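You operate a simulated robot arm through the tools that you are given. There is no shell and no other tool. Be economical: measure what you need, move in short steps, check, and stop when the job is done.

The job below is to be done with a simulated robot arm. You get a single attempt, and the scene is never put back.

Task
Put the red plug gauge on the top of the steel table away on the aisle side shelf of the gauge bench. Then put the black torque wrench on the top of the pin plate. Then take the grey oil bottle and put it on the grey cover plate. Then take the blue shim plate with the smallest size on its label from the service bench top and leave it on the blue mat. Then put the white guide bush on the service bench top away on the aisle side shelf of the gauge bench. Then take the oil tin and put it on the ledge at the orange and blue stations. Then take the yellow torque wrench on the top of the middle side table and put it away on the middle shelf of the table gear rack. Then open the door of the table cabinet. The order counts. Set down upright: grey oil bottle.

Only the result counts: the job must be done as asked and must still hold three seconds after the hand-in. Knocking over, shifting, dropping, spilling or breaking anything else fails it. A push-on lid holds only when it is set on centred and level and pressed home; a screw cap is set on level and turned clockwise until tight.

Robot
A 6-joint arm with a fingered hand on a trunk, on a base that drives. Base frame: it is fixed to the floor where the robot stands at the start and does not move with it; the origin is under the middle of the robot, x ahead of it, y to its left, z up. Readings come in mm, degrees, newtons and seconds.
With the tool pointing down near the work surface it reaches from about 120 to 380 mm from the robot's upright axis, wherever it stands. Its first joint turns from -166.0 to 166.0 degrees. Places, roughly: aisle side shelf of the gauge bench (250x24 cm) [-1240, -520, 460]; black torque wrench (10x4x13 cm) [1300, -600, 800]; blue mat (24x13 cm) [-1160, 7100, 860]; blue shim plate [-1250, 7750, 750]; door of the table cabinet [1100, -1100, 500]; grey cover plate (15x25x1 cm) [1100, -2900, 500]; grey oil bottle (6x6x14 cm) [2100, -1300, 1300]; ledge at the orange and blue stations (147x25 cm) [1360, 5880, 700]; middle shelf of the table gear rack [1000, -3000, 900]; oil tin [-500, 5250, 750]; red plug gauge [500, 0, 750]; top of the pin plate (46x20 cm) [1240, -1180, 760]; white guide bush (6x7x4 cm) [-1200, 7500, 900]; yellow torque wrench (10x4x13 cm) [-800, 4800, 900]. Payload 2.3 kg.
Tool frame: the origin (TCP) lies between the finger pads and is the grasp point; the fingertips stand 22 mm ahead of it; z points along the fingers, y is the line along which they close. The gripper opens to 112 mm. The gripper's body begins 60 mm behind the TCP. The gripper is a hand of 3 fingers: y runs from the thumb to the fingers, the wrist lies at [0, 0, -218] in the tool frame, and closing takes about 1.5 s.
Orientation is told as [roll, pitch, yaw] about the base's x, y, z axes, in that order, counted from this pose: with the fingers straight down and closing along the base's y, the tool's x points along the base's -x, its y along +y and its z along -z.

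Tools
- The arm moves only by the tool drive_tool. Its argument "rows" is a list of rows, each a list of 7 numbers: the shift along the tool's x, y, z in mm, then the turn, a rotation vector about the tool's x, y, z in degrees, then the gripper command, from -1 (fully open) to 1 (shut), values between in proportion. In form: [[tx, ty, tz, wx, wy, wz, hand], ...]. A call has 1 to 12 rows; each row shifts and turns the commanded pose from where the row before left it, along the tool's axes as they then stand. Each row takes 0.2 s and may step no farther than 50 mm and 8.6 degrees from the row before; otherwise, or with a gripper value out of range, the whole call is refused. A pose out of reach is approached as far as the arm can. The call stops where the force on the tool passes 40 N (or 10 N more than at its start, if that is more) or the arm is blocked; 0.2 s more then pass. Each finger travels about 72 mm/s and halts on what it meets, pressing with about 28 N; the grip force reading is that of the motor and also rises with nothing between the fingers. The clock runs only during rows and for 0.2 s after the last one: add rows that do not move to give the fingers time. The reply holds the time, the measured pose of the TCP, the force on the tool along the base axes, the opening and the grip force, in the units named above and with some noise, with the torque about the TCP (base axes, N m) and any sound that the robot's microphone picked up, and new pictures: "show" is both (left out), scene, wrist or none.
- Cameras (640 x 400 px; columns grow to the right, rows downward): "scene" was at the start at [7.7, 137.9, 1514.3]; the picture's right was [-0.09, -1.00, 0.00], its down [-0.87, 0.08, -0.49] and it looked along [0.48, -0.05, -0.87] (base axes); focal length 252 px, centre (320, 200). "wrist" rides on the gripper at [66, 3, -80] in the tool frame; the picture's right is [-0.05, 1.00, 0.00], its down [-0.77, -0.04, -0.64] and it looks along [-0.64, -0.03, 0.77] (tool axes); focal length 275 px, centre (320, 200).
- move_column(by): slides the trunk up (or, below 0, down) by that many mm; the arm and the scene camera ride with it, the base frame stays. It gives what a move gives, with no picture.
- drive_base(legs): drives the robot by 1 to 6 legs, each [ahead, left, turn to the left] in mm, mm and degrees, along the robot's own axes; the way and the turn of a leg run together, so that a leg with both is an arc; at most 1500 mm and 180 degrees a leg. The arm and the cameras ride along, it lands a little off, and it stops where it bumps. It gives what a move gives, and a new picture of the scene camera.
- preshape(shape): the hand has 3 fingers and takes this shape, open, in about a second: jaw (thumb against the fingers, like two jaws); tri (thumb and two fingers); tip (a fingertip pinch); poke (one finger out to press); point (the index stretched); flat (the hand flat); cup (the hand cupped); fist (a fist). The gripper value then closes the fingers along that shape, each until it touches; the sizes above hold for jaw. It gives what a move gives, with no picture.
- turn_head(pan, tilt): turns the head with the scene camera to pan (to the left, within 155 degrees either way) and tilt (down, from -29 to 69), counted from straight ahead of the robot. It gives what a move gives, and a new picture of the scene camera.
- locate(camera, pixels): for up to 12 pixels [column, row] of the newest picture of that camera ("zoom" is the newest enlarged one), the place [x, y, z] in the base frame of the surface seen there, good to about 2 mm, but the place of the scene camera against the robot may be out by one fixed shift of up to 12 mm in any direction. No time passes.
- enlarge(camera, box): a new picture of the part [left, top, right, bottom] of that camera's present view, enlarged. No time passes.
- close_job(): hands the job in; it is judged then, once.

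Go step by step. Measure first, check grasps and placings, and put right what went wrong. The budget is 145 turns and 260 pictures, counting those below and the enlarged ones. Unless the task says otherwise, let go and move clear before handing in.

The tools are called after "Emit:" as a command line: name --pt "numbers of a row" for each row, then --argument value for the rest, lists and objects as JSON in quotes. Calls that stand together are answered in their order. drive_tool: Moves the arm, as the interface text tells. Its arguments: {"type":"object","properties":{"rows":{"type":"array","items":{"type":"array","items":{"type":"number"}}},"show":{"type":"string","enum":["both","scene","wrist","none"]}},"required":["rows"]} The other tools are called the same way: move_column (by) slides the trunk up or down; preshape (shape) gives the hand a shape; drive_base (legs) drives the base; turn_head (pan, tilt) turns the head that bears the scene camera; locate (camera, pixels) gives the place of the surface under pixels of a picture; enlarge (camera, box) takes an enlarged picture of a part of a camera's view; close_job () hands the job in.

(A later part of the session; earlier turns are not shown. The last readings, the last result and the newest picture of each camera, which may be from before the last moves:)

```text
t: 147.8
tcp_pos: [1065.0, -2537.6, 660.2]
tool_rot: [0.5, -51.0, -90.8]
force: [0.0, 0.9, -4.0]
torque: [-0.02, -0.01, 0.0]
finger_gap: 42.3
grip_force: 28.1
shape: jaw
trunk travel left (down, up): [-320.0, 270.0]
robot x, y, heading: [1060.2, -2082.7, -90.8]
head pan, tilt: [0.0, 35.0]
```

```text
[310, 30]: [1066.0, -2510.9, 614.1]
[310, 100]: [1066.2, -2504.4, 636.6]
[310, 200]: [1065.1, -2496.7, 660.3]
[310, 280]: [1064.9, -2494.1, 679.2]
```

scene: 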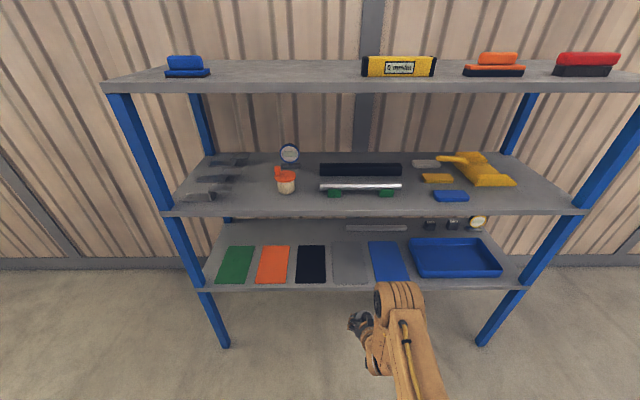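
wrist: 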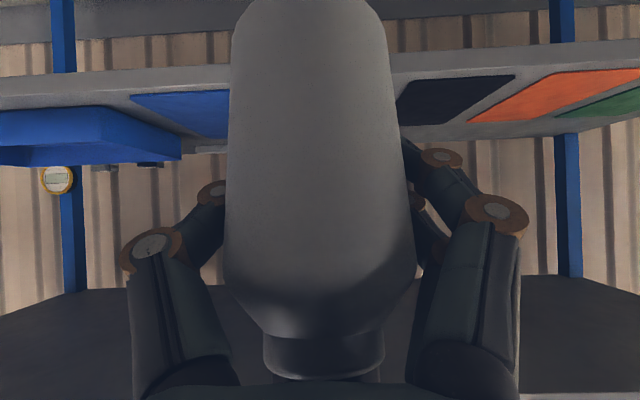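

The bottle has swung back to a ~14° lean toward the hand; setting its near base edge down on the plate will right it. Plate spans x 990–1139, TCP x 1065 fits; drive in 284 mm.

Emit:
drive_base --legs '[[284, 0, 0]]'

Emit:
drive_tool --pt "19.4 0 15.7 0 0 0 1" --pt "19.4 0 15.7 0 0 0 1" --pt "11.7 0 9.4 0 0 0 1" --pt "0 0 0 0 0 0 1" --show "wrist"

Emit:
locate --camera "wrist" --pixels '[[310, 30], [310, 100], [310, 200], [310, 280]]'

```text
t: 149.8
tcp_pos: [1065.1, -2820.0, 659.9]
tool_rot: [0.5, -51.0, -90.7]
force: [-0.4, -0.8, -5.1]
torque: [-0.05, 0.03, 0.02]
finger_gap: 42.4
grip_force: 27.8
shape: jaw
trunk travel left (down, up): [-320.0, 270.0]
robot x, y, heading: [1064.6, -2366.6, -90.3]
head pan, tilt: [0.0, 35.0]
```

scene: 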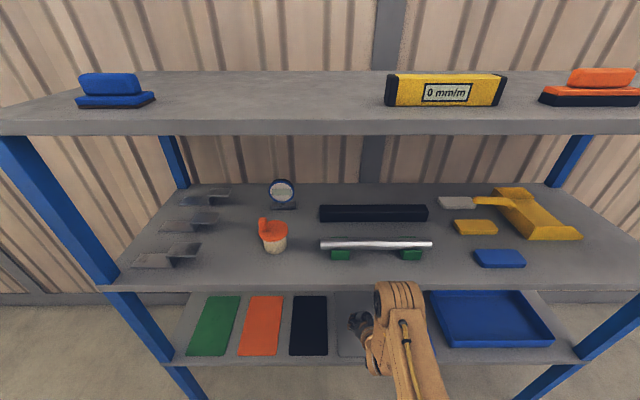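

```text
t: 150.8
tcp_pos: [1065.3, -2820.4, 593.8]
tool_rot: [0.4, -50.9, -90.7]
force: [0.2, -0.5, -4.9]
torque: [-0.06, 0.03, 0.0]
finger_gap: 42.2
grip_force: 28.1
shape: jaw
trunk travel left (down, up): [-320.0, 270.0]
robot x, y, heading: [1064.5, -2362.9, -90.2]
head pan, tilt: [0.0, 35.0]
```

wrist: 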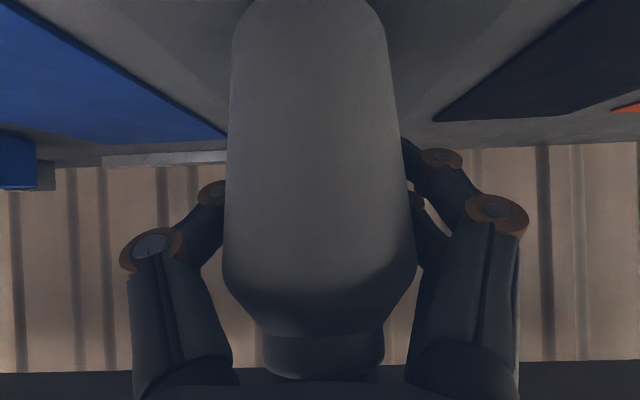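

```text
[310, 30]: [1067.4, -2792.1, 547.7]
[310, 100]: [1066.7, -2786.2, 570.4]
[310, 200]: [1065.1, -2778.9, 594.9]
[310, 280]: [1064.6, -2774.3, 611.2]
```

Lower in small steps, watching force.

Emit:
drive_tool --pt "2.3 0 1.9 0 0 0 1" --pt "2.3 0 1.9 0 0 0 1" --pt "0 0 0 0 0 0 1" --show "none"

Emit:
drive_tool --pt "1.6 0 1.2 0 0 0 1" --pt "1.6 0 1.2 0 0 0 1" --pt "0 0 0 0 0 0 1" --show "none"

Emit:
drive_tool --pt "1.6 0 1.2 0 0 0 1" --pt "1.6 0 1.2 0 0 0 1" --pt "0 0 0 0 0 0 1" --show "wrist"

Emit:
locate --camera "wrist" --pixels '[[310, 30], [310, 100], [310, 200], [310, 280]]'

```text
t: 151.6
tcp_pos: [1064.5, -2819.1, 589.9]
tool_rot: [0.5, -51.0, -90.7]
force: [-0.7, -1.5, 0.5]
torque: [-0.02, -0.01, 0.02]
finger_gap: 41.5
grip_force: 28.2
shape: jaw
trunk travel left (down, up): [-320.0, 270.0]
robot x, y, heading: [1061.0, -2367.9, -90.5]
head pan, tilt: [0.0, 35.0]
```

```text
t: 152.4
tcp_pos: [1064.6, -2819.3, 586.3]
tool_rot: [0.5, -50.9, -90.7]
force: [-0.9, -3.5, 3.6]
torque: [0.04, -0.05, 0.04]
finger_gap: 40.8
grip_force: 27.5
shape: jaw
trunk travel left (down, up): [-320.0, 270.0]
robot x, y, heading: [1060.0, -2368.1, -90.2]
head pan, tilt: [0.0, 35.0]
```

```text
t: 153.2
tcp_pos: [1065.8, -2819.6, 582.8]
tool_rot: [0.5, -51.0, -90.6]
force: [-0.1, -2.8, 4.8]
torque: [0.1, -0.09, -0.05]
finger_gap: 40.8
grip_force: 27.8
shape: jaw
trunk travel left (down, up): [-320.0, 270.0]
robot x, y, heading: [1060.8, -2364.6, -90.0]
head pan, tilt: [0.0, 35.0]
```

wrist: 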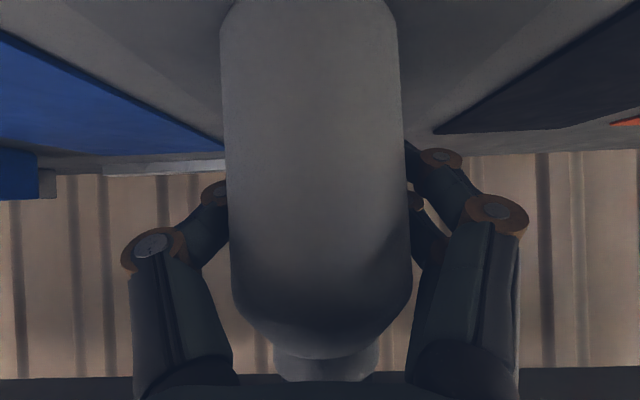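

```text
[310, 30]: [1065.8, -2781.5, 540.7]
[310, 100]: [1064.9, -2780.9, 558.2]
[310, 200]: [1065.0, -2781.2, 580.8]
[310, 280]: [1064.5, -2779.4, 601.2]
```

The bottle is vertical now on contact, its near side at y≈-2781. I check the plate's front edge before releasing.

Emit:
enlarge --camera "scene" --box '[310, 270, 440, 370]'

Emit:
locate --camera "scene" --pixels '[[340, 350], [340, 353], [340, 355], [340, 357], [340, 359], [334, 340], [338, 340], [342, 340], [305, 352], [305, 355], [305, 357]]'

```text
4.00 times, centred on (375, 320) of scene
```

zoom: 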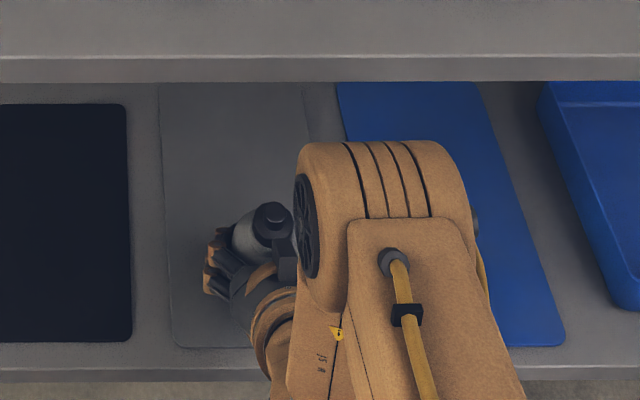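

```text
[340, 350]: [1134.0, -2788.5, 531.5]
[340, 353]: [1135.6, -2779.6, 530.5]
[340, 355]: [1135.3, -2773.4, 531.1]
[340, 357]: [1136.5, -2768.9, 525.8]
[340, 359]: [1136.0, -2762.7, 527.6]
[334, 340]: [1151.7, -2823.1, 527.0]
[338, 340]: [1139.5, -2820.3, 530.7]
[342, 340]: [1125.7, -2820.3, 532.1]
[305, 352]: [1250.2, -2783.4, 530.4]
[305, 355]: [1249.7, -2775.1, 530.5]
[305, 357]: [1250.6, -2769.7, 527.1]
```

Plate front edge at y≈-2772, so the bottle is fully on the plate. Release.

Emit:
drive_tool --pt "0 0 0 0 0 0 0.3" --pt "0 0 0 0 0 0 0" --pt "0 0 0 0 0 0 -0.3" --pt "0 0 0 0 0 0 -0.6" --pt "0 0 0 0 0 0 -0.9" --pt "0 0 0 0 0 0 -0.9" --pt "0 0 0 0 0 0 -0.9" --show "wrist"

Emit:
locate --camera "wrist" --pixels '[[310, 30], [310, 100], [310, 200], [310, 280]]'

```text
t: 154.8
tcp_pos: [1065.4, -2819.7, 581.2]
tool_rot: [0.5, -51.0, -90.6]
force: [-0.4, -0.6, 0.1]
torque: [0.01, 0.0, 0.03]
finger_gap: 106.3
grip_force: 0.2
shape: jaw
trunk travel left (down, up): [-320.0, 270.0]
robot x, y, heading: [1062.6, -2365.5, -90.1]
head pan, tilt: [0.0, 35.0]
```

wrist: 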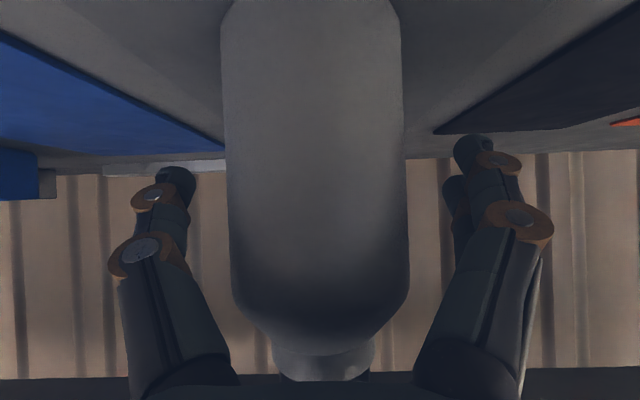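

```text
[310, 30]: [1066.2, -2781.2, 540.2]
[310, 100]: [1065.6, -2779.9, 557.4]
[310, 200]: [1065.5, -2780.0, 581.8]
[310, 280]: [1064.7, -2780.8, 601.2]
```

Bottle stands upright on the plate, free of the fingers. Back straight out with the base.

Emit:
drive_base --legs '[[-350, 0, 0]]'

Emit:
enlarge --camera "scene" --box '[150, 130, 590, 330]'

```text
t: 157.0
tcp_pos: [1065.7, -2471.9, 582.9]
tool_rot: [0.4, -50.9, -90.9]
force: [-0.6, -0.6, -0.5]
torque: [-0.02, 0.02, 0.0]
finger_gap: 106.2
grip_force: 0.1
shape: jaw
trunk travel left (down, up): [-320.0, 270.0]
robot x, y, heading: [1064.7, -2018.8, -90.5]
head pan, tilt: [0.0, 35.0]
```

scene: 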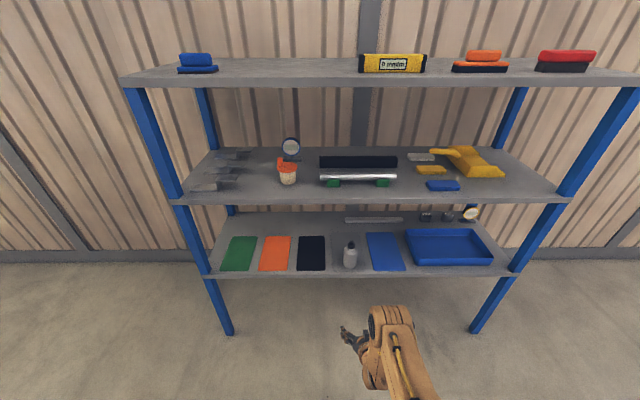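

```text
1.45 times, centred on (370, 230) of scene
```

zoom: 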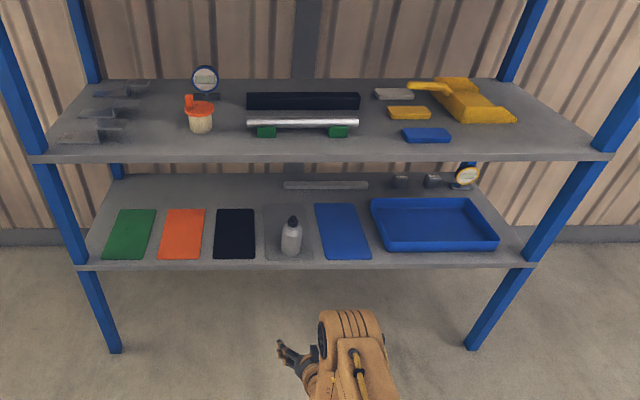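

Bottle stands on the grey plate. While here I measure free spots on the middle shelf for the later job.

Emit:
locate --camera "scene" --pixels '[[260, 185], [288, 183], [305, 189], [305, 175], [333, 183], [383, 183], [411, 187], [428, 185], [411, 170], [250, 165], [360, 193], [411, 197]]'

Emit:
drive_base --legs '[[0, 0, -90], [0, 0, -90], [0, 1170, 0]]'

```text
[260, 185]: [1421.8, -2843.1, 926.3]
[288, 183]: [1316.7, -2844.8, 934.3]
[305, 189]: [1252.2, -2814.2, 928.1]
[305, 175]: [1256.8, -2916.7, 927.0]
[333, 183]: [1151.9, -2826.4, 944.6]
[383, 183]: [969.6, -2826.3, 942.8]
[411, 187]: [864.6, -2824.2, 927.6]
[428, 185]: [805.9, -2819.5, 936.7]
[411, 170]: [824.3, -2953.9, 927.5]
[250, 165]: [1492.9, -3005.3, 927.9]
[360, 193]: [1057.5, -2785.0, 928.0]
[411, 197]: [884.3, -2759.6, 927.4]
```

```text
t: 170.7
tcp_pos: [-112.9, -1549.1, 581.3]
tool_rot: [0.5, -50.9, 88.5]
force: [0.8, -0.2, 1.6]
torque: [0.0, 0.03, -0.01]
finger_gap: 106.2
grip_force: 0.1
shape: jaw
trunk travel left (down, up): [-320.0, 270.0]
robot x, y, heading: [-118.9, -2004.9, 88.6]
head pan, tilt: [0.0, 35.0]
```

scene: 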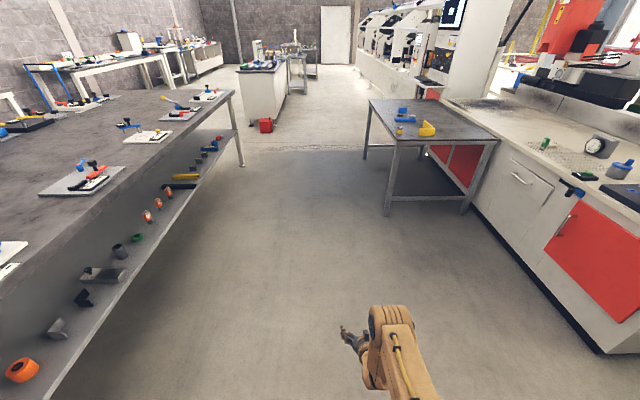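

Emit:
locate --camera "scene" --pixels '[[265, 131], [258, 120], [275, 120], [246, 125], [283, 92], [388, 215], [365, 158], [240, 165], [300, 120], [340, 110], [260, 68], [410, 100]]'

Emit:
enlarge --camera "scene" --box '[20, 0, 440, 140]'

```text
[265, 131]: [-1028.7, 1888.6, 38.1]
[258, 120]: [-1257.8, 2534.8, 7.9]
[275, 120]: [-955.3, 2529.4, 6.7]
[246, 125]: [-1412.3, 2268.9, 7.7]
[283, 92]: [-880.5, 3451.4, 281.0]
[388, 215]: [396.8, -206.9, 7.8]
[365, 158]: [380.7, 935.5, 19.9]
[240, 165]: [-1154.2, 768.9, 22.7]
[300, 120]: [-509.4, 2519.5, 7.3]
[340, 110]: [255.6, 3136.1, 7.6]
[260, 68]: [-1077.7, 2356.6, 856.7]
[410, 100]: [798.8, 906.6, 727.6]
```

```text
1.52 times, centred on (230, 70) of scene
```

zoom: 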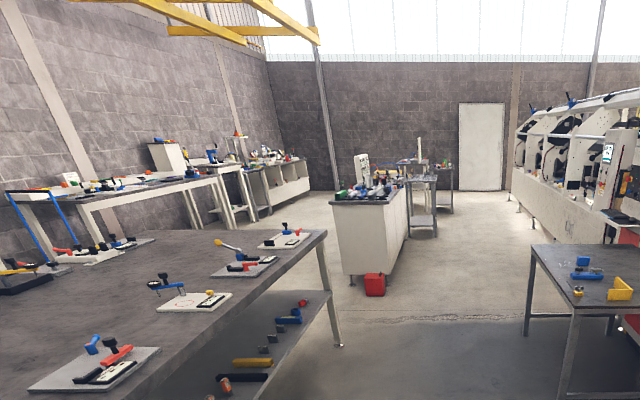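

Lane at x≈-100 is clear. Drive north about 6 m.

Emit:
drive_base --legs '[[1500, 0, 1.4], [1500, 0, 0], [1500, 0, 0], [1300, 0, 0]]'

Emit:
turn_head --pan 45 --tilt 25

Emit:
turn_head --pan -40 --tilt 25

```text
t: 198.0
tcp_pos: [196.8, 4182.5, 581.5]
tool_rot: [0.6, -51.0, 85.5]
force: [0.3, -0.4, -0.3]
torque: [-0.02, -0.01, -0.01]
finger_gap: 106.4
grip_force: 0.0
shape: jaw
trunk travel left (down, up): [-320.0, 270.0]
robot x, y, heading: [167.1, 3728.9, 85.8]
head pan, tilt: [0.0, 35.0]
```

scene: 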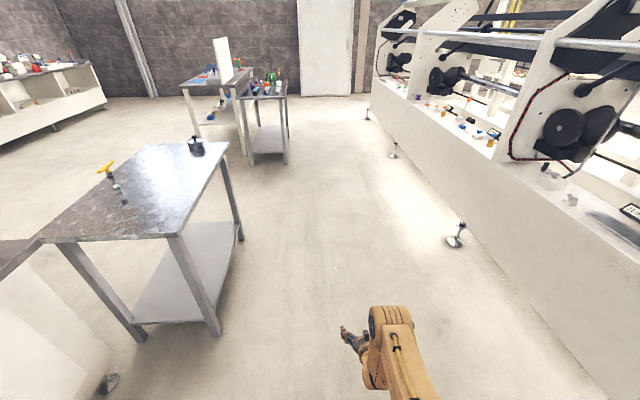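

```text
t: 199.1
tcp_pos: [196.9, 4182.5, 581.7]
tool_rot: [0.6, -51.1, 85.4]
force: [0.1, -0.1, 0.0]
torque: [-0.05, 0.01, -0.05]
finger_gap: 106.3
grip_force: 0.0
shape: jaw
trunk travel left (down, up): [-320.0, 270.0]
robot x, y, heading: [168.3, 3731.4, 85.8]
head pan, tilt: [45.0, 25.0]
```

scene: 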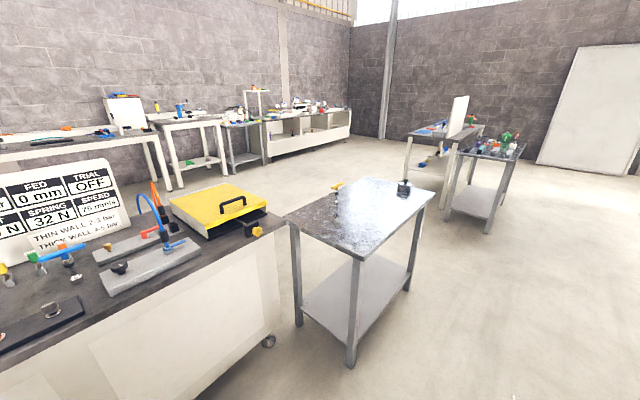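

```text
t: 200.7
tcp_pos: [196.7, 4182.9, 581.2]
tool_rot: [0.5, -51.0, 85.3]
force: [-0.9, 0.4, 0.0]
torque: [0.01, 0.01, -0.02]
finger_gap: 106.6
grip_force: 0.1
shape: jaw
trunk travel left (down, up): [-320.0, 270.0]
robot x, y, heading: [170.6, 3728.7, 85.9]
head pan, tilt: [-40.0, 25.0]
```

scene: 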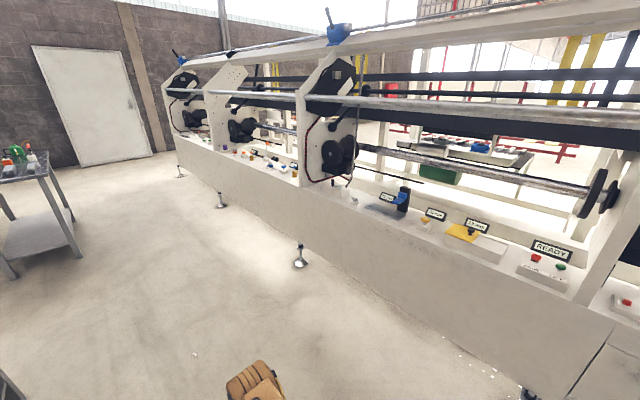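

Emit:
turn_head --pan 22 --tilt 22

Emit:
enlarge --camera "scene" --box '[200, 70, 480, 245]'

```text
t: 202.1
tcp_pos: [196.8, 4183.2, 581.2]
tool_rot: [0.5, -51.1, 85.4]
force: [0.0, -0.5, 0.1]
torque: [0.03, -0.01, 0.02]
finger_gap: 106.4
grip_force: 0.0
shape: jaw
trunk travel left (down, up): [-320.0, 270.0]
robot x, y, heading: [171.2, 3723.0, 85.9]
head pan, tilt: [22.0, 22.0]
```

scene: 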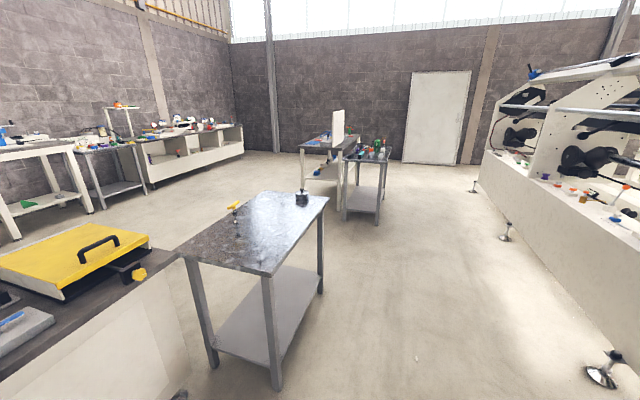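

```text
2.29 times, centred on (340, 158) of scene
```

zoom: 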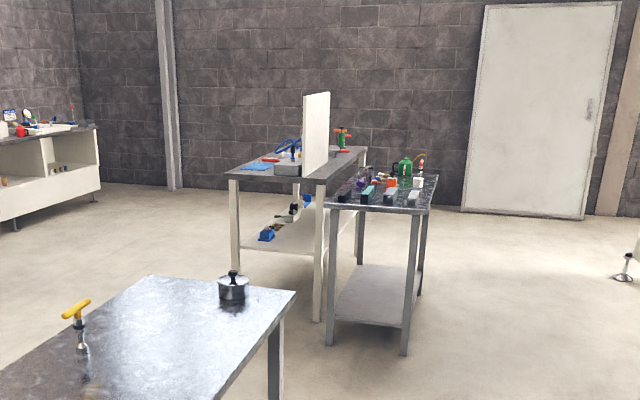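

Emit:
locate --camera "scene" --pixels '[[302, 195], [302, 206], [235, 206], [237, 236], [270, 230], [280, 275], [328, 200], [313, 148], [300, 150], [338, 155], [378, 155], [318, 143]]'

Emit:
locate --camera "zoom" --pixels '[[255, 165], [290, 170], [345, 150], [235, 180], [330, 180], [320, 320], [372, 195], [415, 195], [232, 280], [405, 350], [330, 345], [360, 150]]'

```text
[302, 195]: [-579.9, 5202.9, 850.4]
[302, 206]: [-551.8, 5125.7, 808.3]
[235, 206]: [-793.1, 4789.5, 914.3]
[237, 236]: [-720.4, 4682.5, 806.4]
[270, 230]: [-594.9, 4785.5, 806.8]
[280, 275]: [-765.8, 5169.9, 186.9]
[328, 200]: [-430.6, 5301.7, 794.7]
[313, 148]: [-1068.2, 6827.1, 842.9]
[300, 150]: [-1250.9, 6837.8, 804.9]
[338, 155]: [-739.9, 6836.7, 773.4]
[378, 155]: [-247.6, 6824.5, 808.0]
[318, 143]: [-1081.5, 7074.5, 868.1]
```

```text
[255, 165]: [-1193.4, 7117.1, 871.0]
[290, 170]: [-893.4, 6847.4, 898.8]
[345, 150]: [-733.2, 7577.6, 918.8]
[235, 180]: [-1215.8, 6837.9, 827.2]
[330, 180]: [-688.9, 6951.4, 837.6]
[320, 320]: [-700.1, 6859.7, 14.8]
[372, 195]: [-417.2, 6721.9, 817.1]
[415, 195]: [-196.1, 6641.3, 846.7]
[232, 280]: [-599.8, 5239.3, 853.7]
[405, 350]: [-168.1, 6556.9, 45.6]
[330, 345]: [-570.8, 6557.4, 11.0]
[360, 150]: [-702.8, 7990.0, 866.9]
```

Service bench spans x≈-1250…-690, y≈6840–8000, z≈867, with mat at (-1190,7117). I'll go round to its left side via y≈5950.

Emit:
drive_base --legs '[[0, 0, 4.2], [1500, 0, 0], [725, 0, 0], [0, 1400, 0], [0, 500, 0]]'

Emit:
turn_head --pan -15 --tilt 25

```text
t: 222.7
tcp_pos: [-1693.1, 6467.6, 581.7]
tool_rot: [0.5, -51.0, 87.8]
force: [-0.8, 0.7, -0.1]
torque: [0.02, 0.0, 0.05]
finger_gap: 106.2
grip_force: 0.0
shape: jaw
trunk travel left (down, up): [-320.0, 270.0]
robot x, y, heading: [-1702.1, 6011.7, 88.0]
head pan, tilt: [22.0, 22.0]
```

scene: 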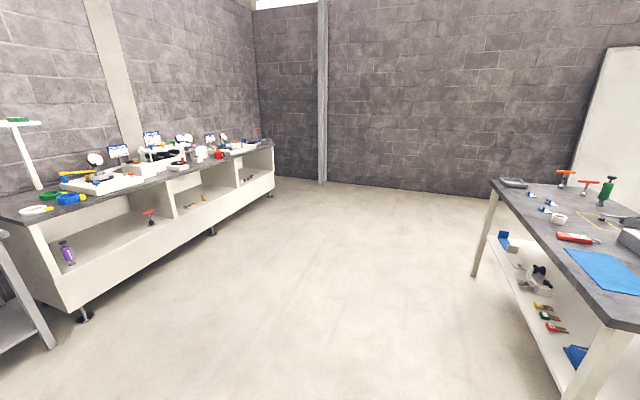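

```text
t: 223.7
tcp_pos: [-1692.4, 6468.5, 581.1]
tool_rot: [0.6, -51.1, 87.7]
force: [0.0, -0.2, 0.0]
torque: [-0.01, 0.03, -0.02]
finger_gap: 106.1
grip_force: 0.1
shape: jaw
trunk travel left (down, up): [-320.0, 270.0]
robot x, y, heading: [-1701.7, 6013.5, 87.9]
head pan, tilt: [-15.0, 25.0]
```

scene: 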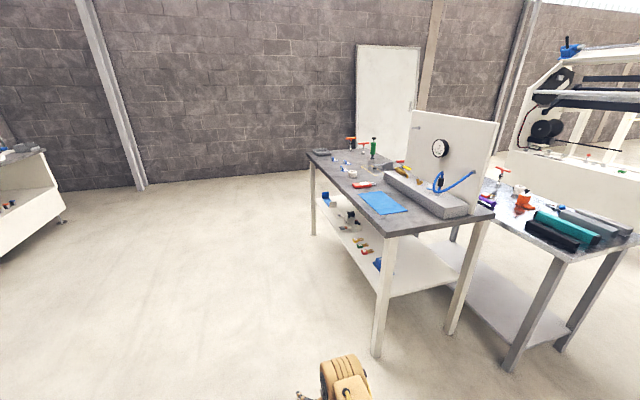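

Emit:
drive_base --legs '[[1500, 0, 2], [130, 0, 0], [0, 0, -90]]'

Emit:
move_column --by 270

Emit:
turn_head --pan 0 --tilt 45

```text
t: 236.0
tcp_pos: [-1229.2, 7678.5, 581.5]
tool_rot: [0.5, -51.0, -0.6]
force: [-0.4, 0.2, 0.4]
torque: [0.02, 0.0, 0.02]
finger_gap: 106.5
grip_force: 0.0
shape: jaw
trunk travel left (down, up): [-320.0, 270.0]
robot x, y, heading: [-1684.0, 7673.1, -0.2]
head pan, tilt: [-15.0, 25.0]
```

scene: 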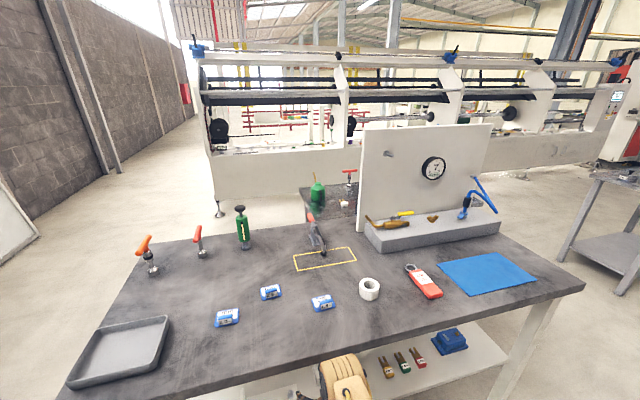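

```text
t: 237.7
tcp_pos: [-1236.6, 7677.6, 751.7]
tool_rot: [0.6, -49.7, -1.0]
force: [-4.5, -0.4, -17.0]
torque: [-0.04, -1.29, -0.06]
finger_gap: 106.5
grip_force: 0.1
shape: jaw
trunk travel left (down, up): [-496.0, 94.0]
robot x, y, heading: [-1684.0, 7673.5, -0.4]
head pan, tilt: [-15.0, 25.0]
stopped: the force on the tool passed its limit at 83 N (the readings are from after the stop); the commanded pose is now the measured one
```

```text
t: 238.5
tcp_pos: [-1235.3, 7677.8, 751.9]
tool_rot: [0.7, -49.7, -1.1]
force: [-11.0, -0.2, -19.5]
torque: [-0.01, -1.85, 0.0]
finger_gap: 106.2
grip_force: 0.1
shape: jaw
trunk travel left (down, up): [-496.0, 94.0]
robot x, y, heading: [-1687.3, 7676.1, -0.1]
head pan, tilt: [0.0, 45.0]
```

scene: 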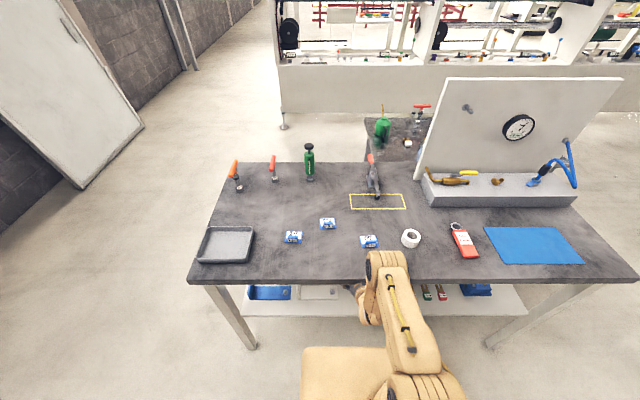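

The hand was beneath the bench top and pressed its underside; nothing seems displaced. Lower, back out, then raise.

Emit:
move_column --by -80

Emit:
drive_base --legs '[[-300, 0, 0]]'

Emit:
move_column --by 174

Emit:
enlarge --camera "scene" --box '[180, 90, 600, 290]'

```text
t: 239.7
tcp_pos: [-1234.8, 7678.1, 672.6]
tool_rot: [0.7, -49.9, -1.0]
force: [0.3, -0.1, -0.5]
torque: [-0.03, 0.0, 0.02]
finger_gap: 106.6
grip_force: 0.1
shape: jaw
trunk travel left (down, up): [-416.0, 174.0]
robot x, y, heading: [-1684.0, 7670.9, -0.4]
head pan, tilt: [0.0, 45.0]
```

```text
t: 241.8
tcp_pos: [-1536.1, 7679.4, 672.9]
tool_rot: [0.7, -49.9, -0.9]
force: [0.4, 0.3, 0.1]
torque: [0.01, 0.01, 0.01]
finger_gap: 106.3
grip_force: 0.2
shape: jaw
trunk travel left (down, up): [-416.0, 174.0]
robot x, y, heading: [-1984.9, 7675.2, -0.3]
head pan, tilt: [0.0, 45.0]
```

scene: 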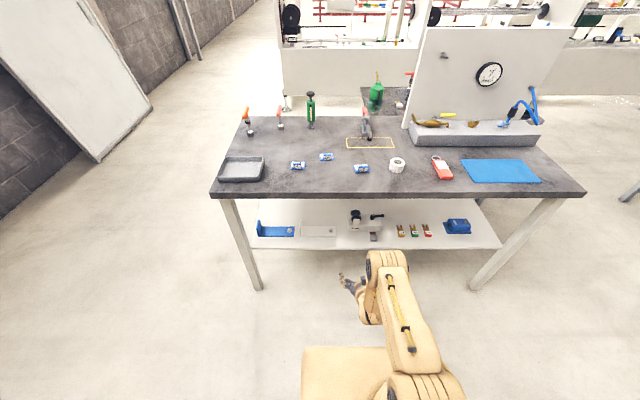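

```text
t: 243.7
tcp_pos: [-1536.1, 7678.7, 846.8]
tool_rot: [0.7, -49.9, -1.0]
force: [0.4, 1.0, 0.7]
torque: [-0.01, 0.0, -0.03]
finger_gap: 106.4
grip_force: 0.0
shape: jaw
trunk travel left (down, up): [-590.0, 0.0]
robot x, y, heading: [-1986.4, 7674.5, -0.3]
head pan, tilt: [0.0, 45.0]
```

```text
1.52 times, centred on (390, 190) of scene
```

zoom: 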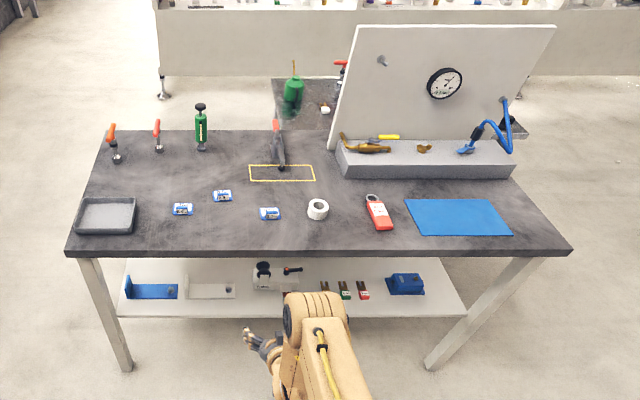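

Three blue shim plates, at (298,166), (327,157), (361,168). Enlarge labels and measure.

Emit:
enlarge --camera "scene" --box '[280, 118, 380, 180]'

Emit:
locate --camera "zoom" --pixels '[[100, 255], [300, 205], [520, 290], [110, 300], [310, 245], [515, 330]]'

Emit:
locate --camera "scene" --pixels '[[298, 166], [327, 157], [361, 168], [397, 165], [465, 175], [538, 178], [468, 164], [525, 160], [500, 170], [397, 189], [330, 180], [440, 165]]'

```text
6.40 times, centred on (330, 149) of scene
```

zoom: 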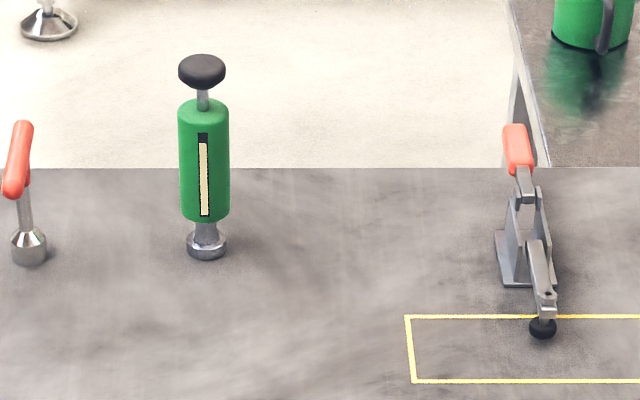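

```text
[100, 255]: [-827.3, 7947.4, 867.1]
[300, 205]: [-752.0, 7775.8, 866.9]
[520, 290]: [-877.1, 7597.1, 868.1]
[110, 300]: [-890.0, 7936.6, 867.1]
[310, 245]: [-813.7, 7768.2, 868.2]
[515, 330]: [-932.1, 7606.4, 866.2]
```

```text
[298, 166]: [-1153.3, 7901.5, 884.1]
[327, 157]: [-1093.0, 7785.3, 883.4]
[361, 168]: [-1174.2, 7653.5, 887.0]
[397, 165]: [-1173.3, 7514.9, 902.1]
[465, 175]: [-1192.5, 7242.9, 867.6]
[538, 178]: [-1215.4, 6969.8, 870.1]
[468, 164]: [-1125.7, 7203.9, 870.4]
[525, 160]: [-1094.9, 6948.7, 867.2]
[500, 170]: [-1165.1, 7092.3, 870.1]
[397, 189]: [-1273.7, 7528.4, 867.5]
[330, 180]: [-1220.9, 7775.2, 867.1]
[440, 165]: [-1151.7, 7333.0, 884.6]
```

Emit:
turn_head --pan 0 --tilt 50

Emit:
enlarge --camera "scene" --box '[270, 130, 420, 220]'

```text
t: 244.4
tcp_pos: [-1536.0, 7678.7, 846.9]
tool_rot: [0.7, -49.9, -0.9]
force: [0.4, -0.2, -0.2]
torque: [0.0, 0.03, 0.02]
finger_gap: 106.3
grip_force: 0.0
shape: jaw
trunk travel left (down, up): [-590.0, 0.0]
robot x, y, heading: [-1987.7, 7675.5, 0.1]
head pan, tilt: [0.0, 50.0]
```

scene: 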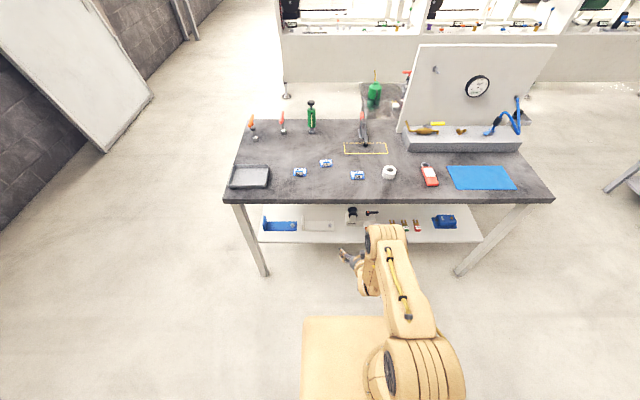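

```text
4.27 times, centred on (345, 175) of scene
```

zoom: 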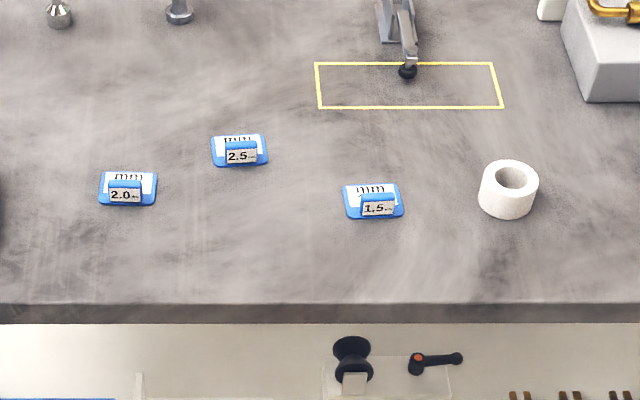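

The plate labelled 1.5 at about (-1174,7653) is the smallest. Straighten the hand to vertical, raise it, and drive up.

Emit:
drive_tool --pt "-10.1 0 -34.6 0 8.32 0 -0.5" --pt "-5 0 -35.7 0 8.32 0 -0.5" --pt "0.2 0 -36.1 0 8.32 0 -0.5" --pt "5.4 0 -35.7 0 8.32 0 -0.5" --pt "10.6 0 -34.4 0 8.32 0 -0.5" --pt "15.5 0 -32.6 0 8.32 0 -0.5" --show "none"

Emit:
drive_base --legs '[[0, -25, 0], [445, 0, 0]]'

Emit:
drive_tool --pt "0 0 20 0 0 0 -0.5" --pt "0 0 0 0 0 0 -0.5" --show "wrist"

```text
t: 245.8
tcp_pos: [-1659.6, 7678.4, 1027.3]
tool_rot: [0.3, -0.1, -0.3]
force: [-0.7, -0.5, -0.3]
torque: [0.02, -0.01, 0.0]
finger_gap: 84.4
grip_force: 0.0
shape: jaw
trunk travel left (down, up): [-590.0, 0.0]
robot x, y, heading: [-1983.6, 7678.6, -0.3]
head pan, tilt: [0.0, 50.0]
```

```text
t: 248.9
tcp_pos: [-1206.2, 7652.0, 1026.9]
tool_rot: [0.4, -0.1, -0.4]
force: [-0.2, -0.2, 0.2]
torque: [-0.02, 0.0, 0.02]
finger_gap: 84.2
grip_force: 0.0
shape: jaw
trunk travel left (down, up): [-590.0, 0.0]
robot x, y, heading: [-1531.8, 7649.2, 0.1]
head pan, tilt: [0.0, 50.0]
```

scene: 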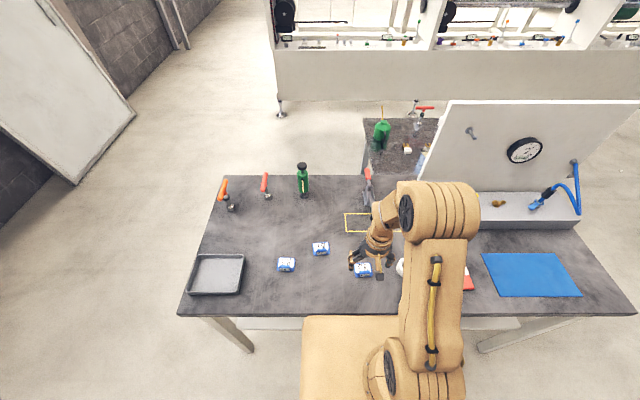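

```text
t: 249.5
tcp_pos: [-1206.3, 7652.2, 1006.9]
tool_rot: [0.5, 0.0, -0.3]
force: [-0.3, 0.1, 0.5]
torque: [0.0, -0.01, -0.02]
finger_gap: 84.4
grip_force: 0.1
shape: jaw
trunk travel left (down, up): [-590.0, 0.0]
robot x, y, heading: [-1533.6, 7645.1, -0.2]
head pan, tilt: [0.0, 50.0]
```

wrist: 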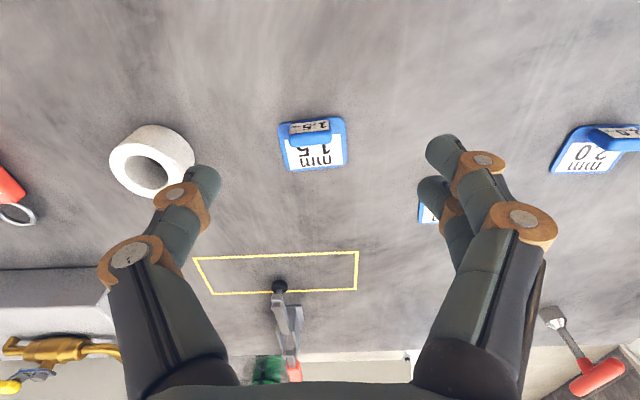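

Emit:
enlarge --camera "wrist" --box '[250, 90, 380, 190]'

Emit:
locate --camera "wrist" --pixels '[[310, 126], [292, 124], [329, 122], [310, 134], [283, 145], [346, 140], [290, 169], [347, 163], [310, 160], [310, 119], [150, 155], [260, 140]]'

```text
4.00 times, centred on (315, 140) of wrist
```

zoom: 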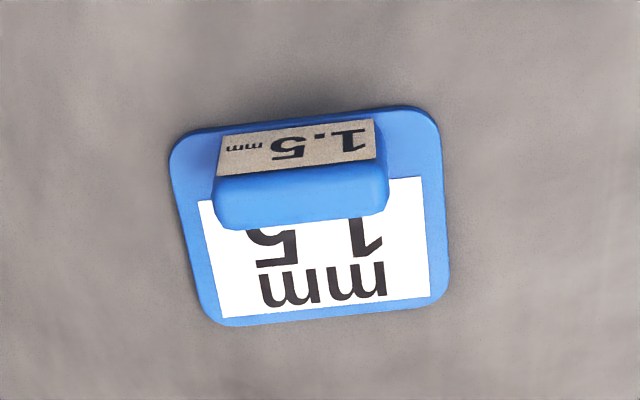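

```text
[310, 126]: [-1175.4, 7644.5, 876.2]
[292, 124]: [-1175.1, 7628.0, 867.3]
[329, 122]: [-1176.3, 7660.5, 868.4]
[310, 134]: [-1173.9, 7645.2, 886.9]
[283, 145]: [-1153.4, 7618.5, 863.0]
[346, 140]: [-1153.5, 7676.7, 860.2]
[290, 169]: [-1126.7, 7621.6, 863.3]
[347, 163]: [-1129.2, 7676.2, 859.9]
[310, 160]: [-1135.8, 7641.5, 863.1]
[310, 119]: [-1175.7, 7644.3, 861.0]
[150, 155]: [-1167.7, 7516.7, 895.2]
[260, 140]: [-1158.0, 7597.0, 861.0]
```

Tab measured: x≈-1175…-1164, y 7627–7662, z up to 888 on bench z≈860. Turn hand 90° to close across the tab, position above it.

Emit:
drive_tool --pt "0 0 0 0 0 8.18 -0.6" --pt "0 0 0 0 0 8.18 -0.6" --pt "0 0 0 0 0 8.18 -0.6" --pt "0 0 0 0 0 8.18 -0.6" --pt "0 0 0 0 0 8.18 -0.6" --pt "0 0 0 0 0 8.18 -0.6" --pt "0 0 0 0 0 8.18 -0.6" --pt "0 0 0 0 0 8.18 -0.6" --pt "0 0 0 0 0 8.18 -0.6" --pt "0 0 0 0 0 8.18 -0.6" --pt "0 0 0 0 0 8.18 -0.6" --show "none"

Emit:
drive_tool --pt "-4 18 10 0 0 0 -0.6" --pt "-4 19 40 0 0 0 -0.6" --pt "0 0 30 0 0 0 -0.6" --pt "0 0 0 0 0 0 -0.6" --show "wrist"

Emit:
enlarge --camera "wrist" --box '[180, 60, 460, 260]'

```text
t: 251.9
tcp_pos: [-1206.3, 7652.9, 1007.0]
tool_rot: [-0.1, 0.4, -90.4]
force: [0.4, -0.2, 0.9]
torque: [0.03, 0.01, -0.02]
finger_gap: 89.2
grip_force: 0.1
shape: jaw
trunk travel left (down, up): [-590.0, 0.0]
robot x, y, heading: [-1532.1, 7647.1, -0.2]
head pan, tilt: [0.0, 50.0]
```

```text
t: 252.9
tcp_pos: [-1169.5, 7645.6, 926.4]
tool_rot: [0.0, 0.4, -90.4]
force: [-0.3, 0.1, -0.2]
torque: [0.0, 0.03, 0.01]
finger_gap: 89.5
grip_force: 0.0
shape: jaw
trunk travel left (down, up): [-590.0, 0.0]
robot x, y, heading: [-1536.4, 7647.2, -0.1]
head pan, tilt: [0.0, 50.0]
```

wrist: 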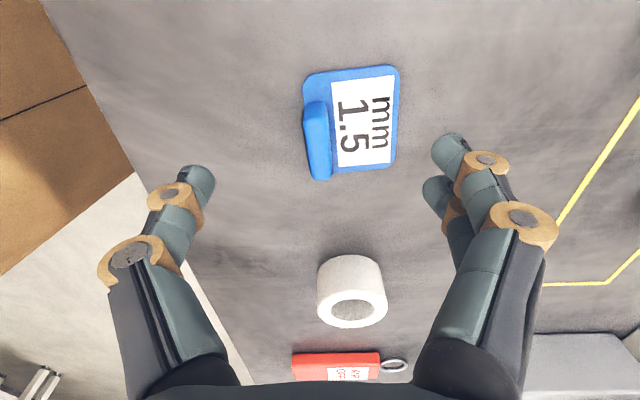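

```text
2.00 times, centred on (320, 160) of wrist
```

zoom: 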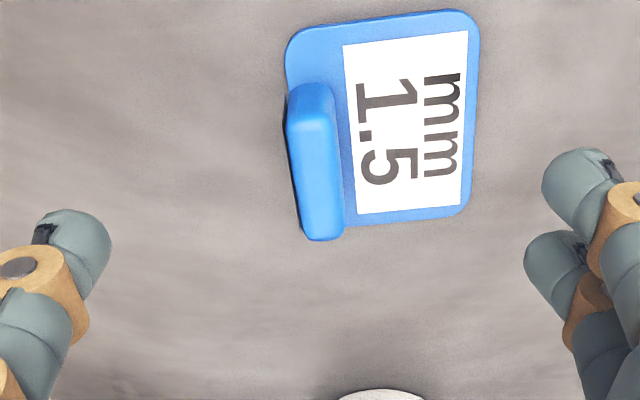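

Emit:
locate --camera "wrist" --pixels '[[315, 108], [319, 140], [322, 172], [308, 140], [328, 140], [390, 140]]'

Emit:
drive_tool --pt "0 0 20 0 0 0 -0.4" --pt "0 0 14 0 0 0 -0.2" --pt "0 0 2 0 0 0 0" --pt "0 0 0 0 0 0 0" --show "wrist"

```text
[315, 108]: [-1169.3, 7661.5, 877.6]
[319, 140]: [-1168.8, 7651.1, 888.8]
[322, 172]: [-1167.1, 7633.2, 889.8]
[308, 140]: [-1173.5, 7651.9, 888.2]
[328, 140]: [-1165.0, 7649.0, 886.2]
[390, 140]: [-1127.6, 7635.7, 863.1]
```

```text
t: 253.9
tcp_pos: [-1170.0, 7645.5, 891.5]
tool_rot: [0.0, 0.4, -90.3]
force: [0.7, -1.0, -0.1]
torque: [-0.01, 0.0, 0.03]
finger_gap: 56.7
grip_force: 0.0
shape: jaw
trunk travel left (down, up): [-590.0, 0.0]
robot x, y, heading: [-1533.0, 7649.2, -0.1]
head pan, tilt: [0.0, 50.0]
```

wrist: 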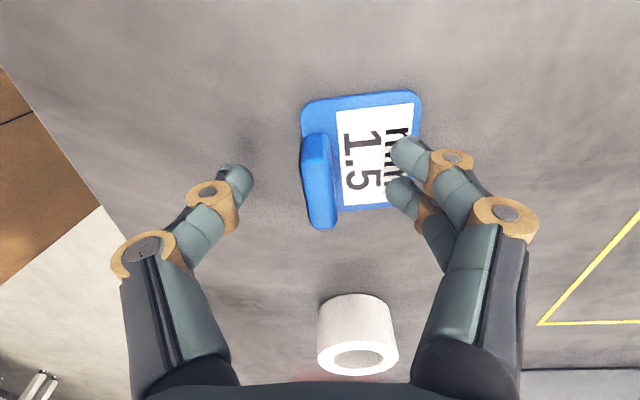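

Close on the tab, then lift.

Emit:
drive_tool --pt "0 0 2 0 0 0 0.3" --pt "0 0 0 0 0 0 0.6" --pt "0 0 0 0 0 0 1" --pt "0 0 0 0 0 0 1" --pt "0 0 0 0 0 0 1" --pt "0 0 0 0 0 0 1" --show "none"

Emit:
drive_tool --pt "0 0 -10 0 0 0 1" --pt "0 0 -30 0 0 0 1" --pt "0 0 -40 0 0 0 1" --show "wrist"

```text
t: 255.3
tcp_pos: [-1168.7, 7646.1, 889.9]
tool_rot: [0.0, 0.4, -90.4]
force: [0.2, 0.3, 0.5]
torque: [0.0, 0.02, 0.01]
finger_gap: 6.8
grip_force: 28.4
shape: jaw
trunk travel left (down, up): [-590.0, 0.0]
robot x, y, heading: [-1531.6, 7648.7, 0.0]
head pan, tilt: [0.0, 50.0]
```

```text
t: 256.1
tcp_pos: [-1170.4, 7646.1, 971.1]
tool_rot: [0.0, 0.5, -90.4]
force: [0.1, 0.5, -1.3]
torque: [0.0, 0.03, 0.0]
finger_gap: 6.9
grip_force: 27.6
shape: jaw
trunk travel left (down, up): [-590.0, 0.0]
robot x, y, heading: [-1532.3, 7649.9, -0.1]
head pan, tilt: [0.0, 50.0]
```

wrist: 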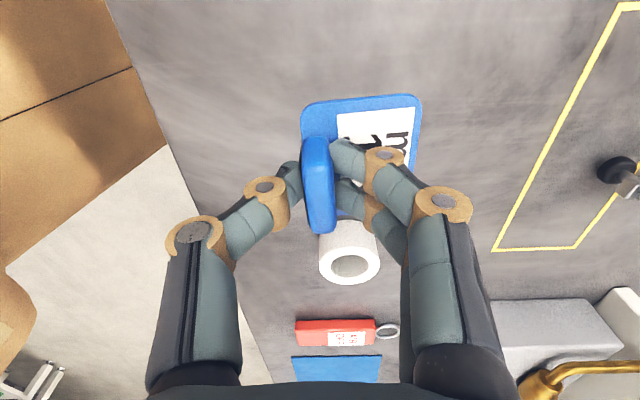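

Plate held level. Slide the base right 546 mm over the mat.

Emit:
drive_base --legs '[[0, -546, 0]]'

Emit:
drive_tool --pt "0 0 30 0 0 0 1" --pt "0 0 0 0 0 0 1" --show "wrist"

Emit:
locate --camera "wrist" --pixels '[[240, 150], [260, 60], [440, 60], [470, 150], [330, 60], [320, 280]]'

```text
t: 259.2
tcp_pos: [-1170.5, 7101.5, 969.5]
tool_rot: [-0.2, 0.4, -90.3]
force: [-0.3, -0.2, -0.4]
torque: [0.03, 0.0, 0.0]
finger_gap: 6.7
grip_force: 28.3
shape: jaw
trunk travel left (down, up): [-590.0, 0.0]
robot x, y, heading: [-1532.9, 7100.1, 0.0]
head pan, tilt: [0.0, 50.0]
```

scene: 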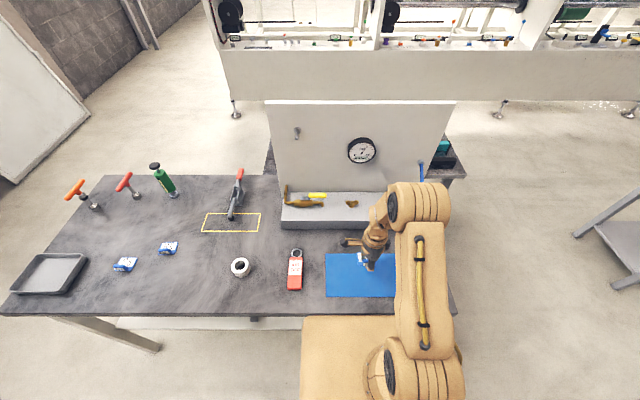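

```text
t: 259.9
tcp_pos: [-1171.1, 7102.9, 939.8]
tool_rot: [0.1, 0.3, -90.2]
force: [0.2, 0.2, -0.3]
torque: [-0.04, -0.02, 0.02]
finger_gap: 6.7
grip_force: 27.7
shape: jaw
trunk travel left (down, up): [-590.0, 0.0]
robot x, y, heading: [-1531.3, 7104.5, -0.2]
head pan, tilt: [0.0, 50.0]
```

wrist: 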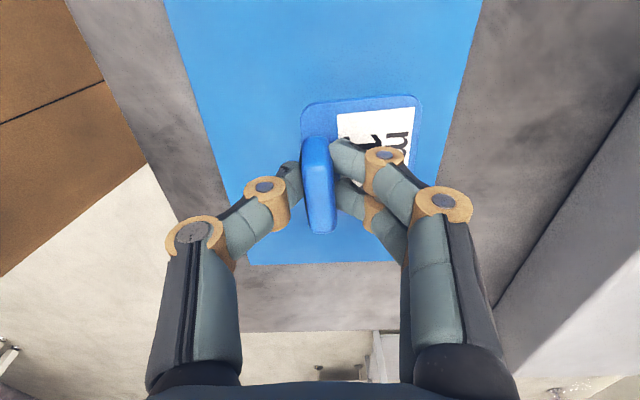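

```text
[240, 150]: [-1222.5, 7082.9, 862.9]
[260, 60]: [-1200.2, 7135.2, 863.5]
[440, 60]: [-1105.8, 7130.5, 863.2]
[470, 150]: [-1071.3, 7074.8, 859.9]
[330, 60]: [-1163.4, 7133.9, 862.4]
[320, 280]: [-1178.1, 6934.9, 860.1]
```

Over the mat. Lower to contact.

Emit:
drive_tool --pt "0 0 25 0 0 0 1" --pt "0 0 17 0 0 0 1" --pt "0 0 0 0 0 0 1" --show "none"

Emit:
drive_tool --pt "0 0 2 0 0 0 1" --pt "0 0 1 0 0 0 1" --pt "0 0 0 0 0 0 1" --show "none"

```text
t: 260.6
tcp_pos: [-1171.7, 7102.2, 898.8]
tool_rot: [0.0, 0.3, -90.3]
force: [-0.2, -0.2, -0.7]
torque: [0.0, 0.0, -0.01]
finger_gap: 6.6
grip_force: 27.8
shape: jaw
trunk travel left (down, up): [-590.0, 0.0]
robot x, y, heading: [-1535.4, 7103.5, 0.1]
head pan, tilt: [0.0, 50.0]
```

```text
t: 261.4
tcp_pos: [-1172.1, 7100.9, 895.0]
tool_rot: [0.0, 0.4, -90.3]
force: [-0.7, -0.1, -1.2]
torque: [0.02, 0.04, -0.02]
finger_gap: 6.5
grip_force: 27.7
shape: jaw
trunk travel left (down, up): [-590.0, 0.0]
robot x, y, heading: [-1537.1, 7101.5, 0.2]
head pan, tilt: [0.0, 50.0]
```

Emit:
drive_tool --pt "0 0 1 0 0 0 1" --pt "0 0 1 0 0 0 1" --pt "0 0 0 0 0 0 1" --show "none"

Emit:
drive_tool --pt "0 0 0 0 0 0 0.7" --pt "0 0 0 0 0 0 0.4" --pt "0 0 0 0 0 0 0" --pt "0 0 0 0 0 0 -0.3" --pt "0 0 -20 0 0 0 -0.5" --pt "0 0 -40 0 0 0 -0.5" --pt "0 0 -40 0 0 0 -0.5" --show "wrist"

```text
t: 262.2
tcp_pos: [-1171.6, 7100.7, 893.3]
tool_rot: [0.0, 0.4, -90.1]
force: [0.0, -0.5, -0.3]
torque: [0.01, -0.03, 0.01]
finger_gap: 6.6
grip_force: 28.3
shape: jaw
trunk travel left (down, up): [-590.0, 0.0]
robot x, y, heading: [-1534.0, 7103.2, -0.0]
head pan, tilt: [0.0, 50.0]
```

```text
t: 263.9
tcp_pos: [-1169.6, 7100.8, 994.0]
tool_rot: [0.1, 0.4, -90.2]
force: [-0.7, 0.5, -0.5]
torque: [0.04, -0.04, 0.02]
finger_gap: 83.6
grip_force: 0.1
shape: jaw
trunk travel left (down, up): [-590.0, 0.0]
robot x, y, heading: [-1534.1, 7103.3, 0.1]
head pan, tilt: [0.0, 50.0]
```

wrist: 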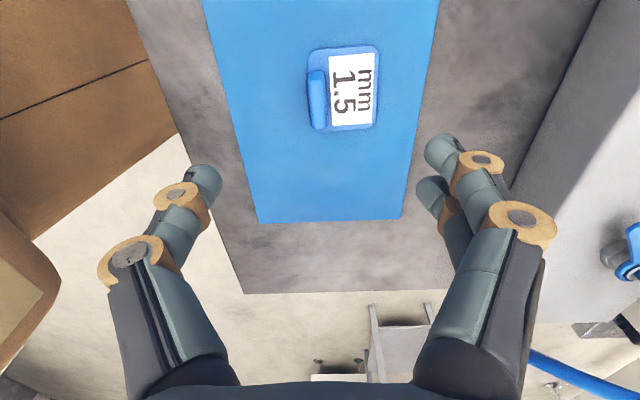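

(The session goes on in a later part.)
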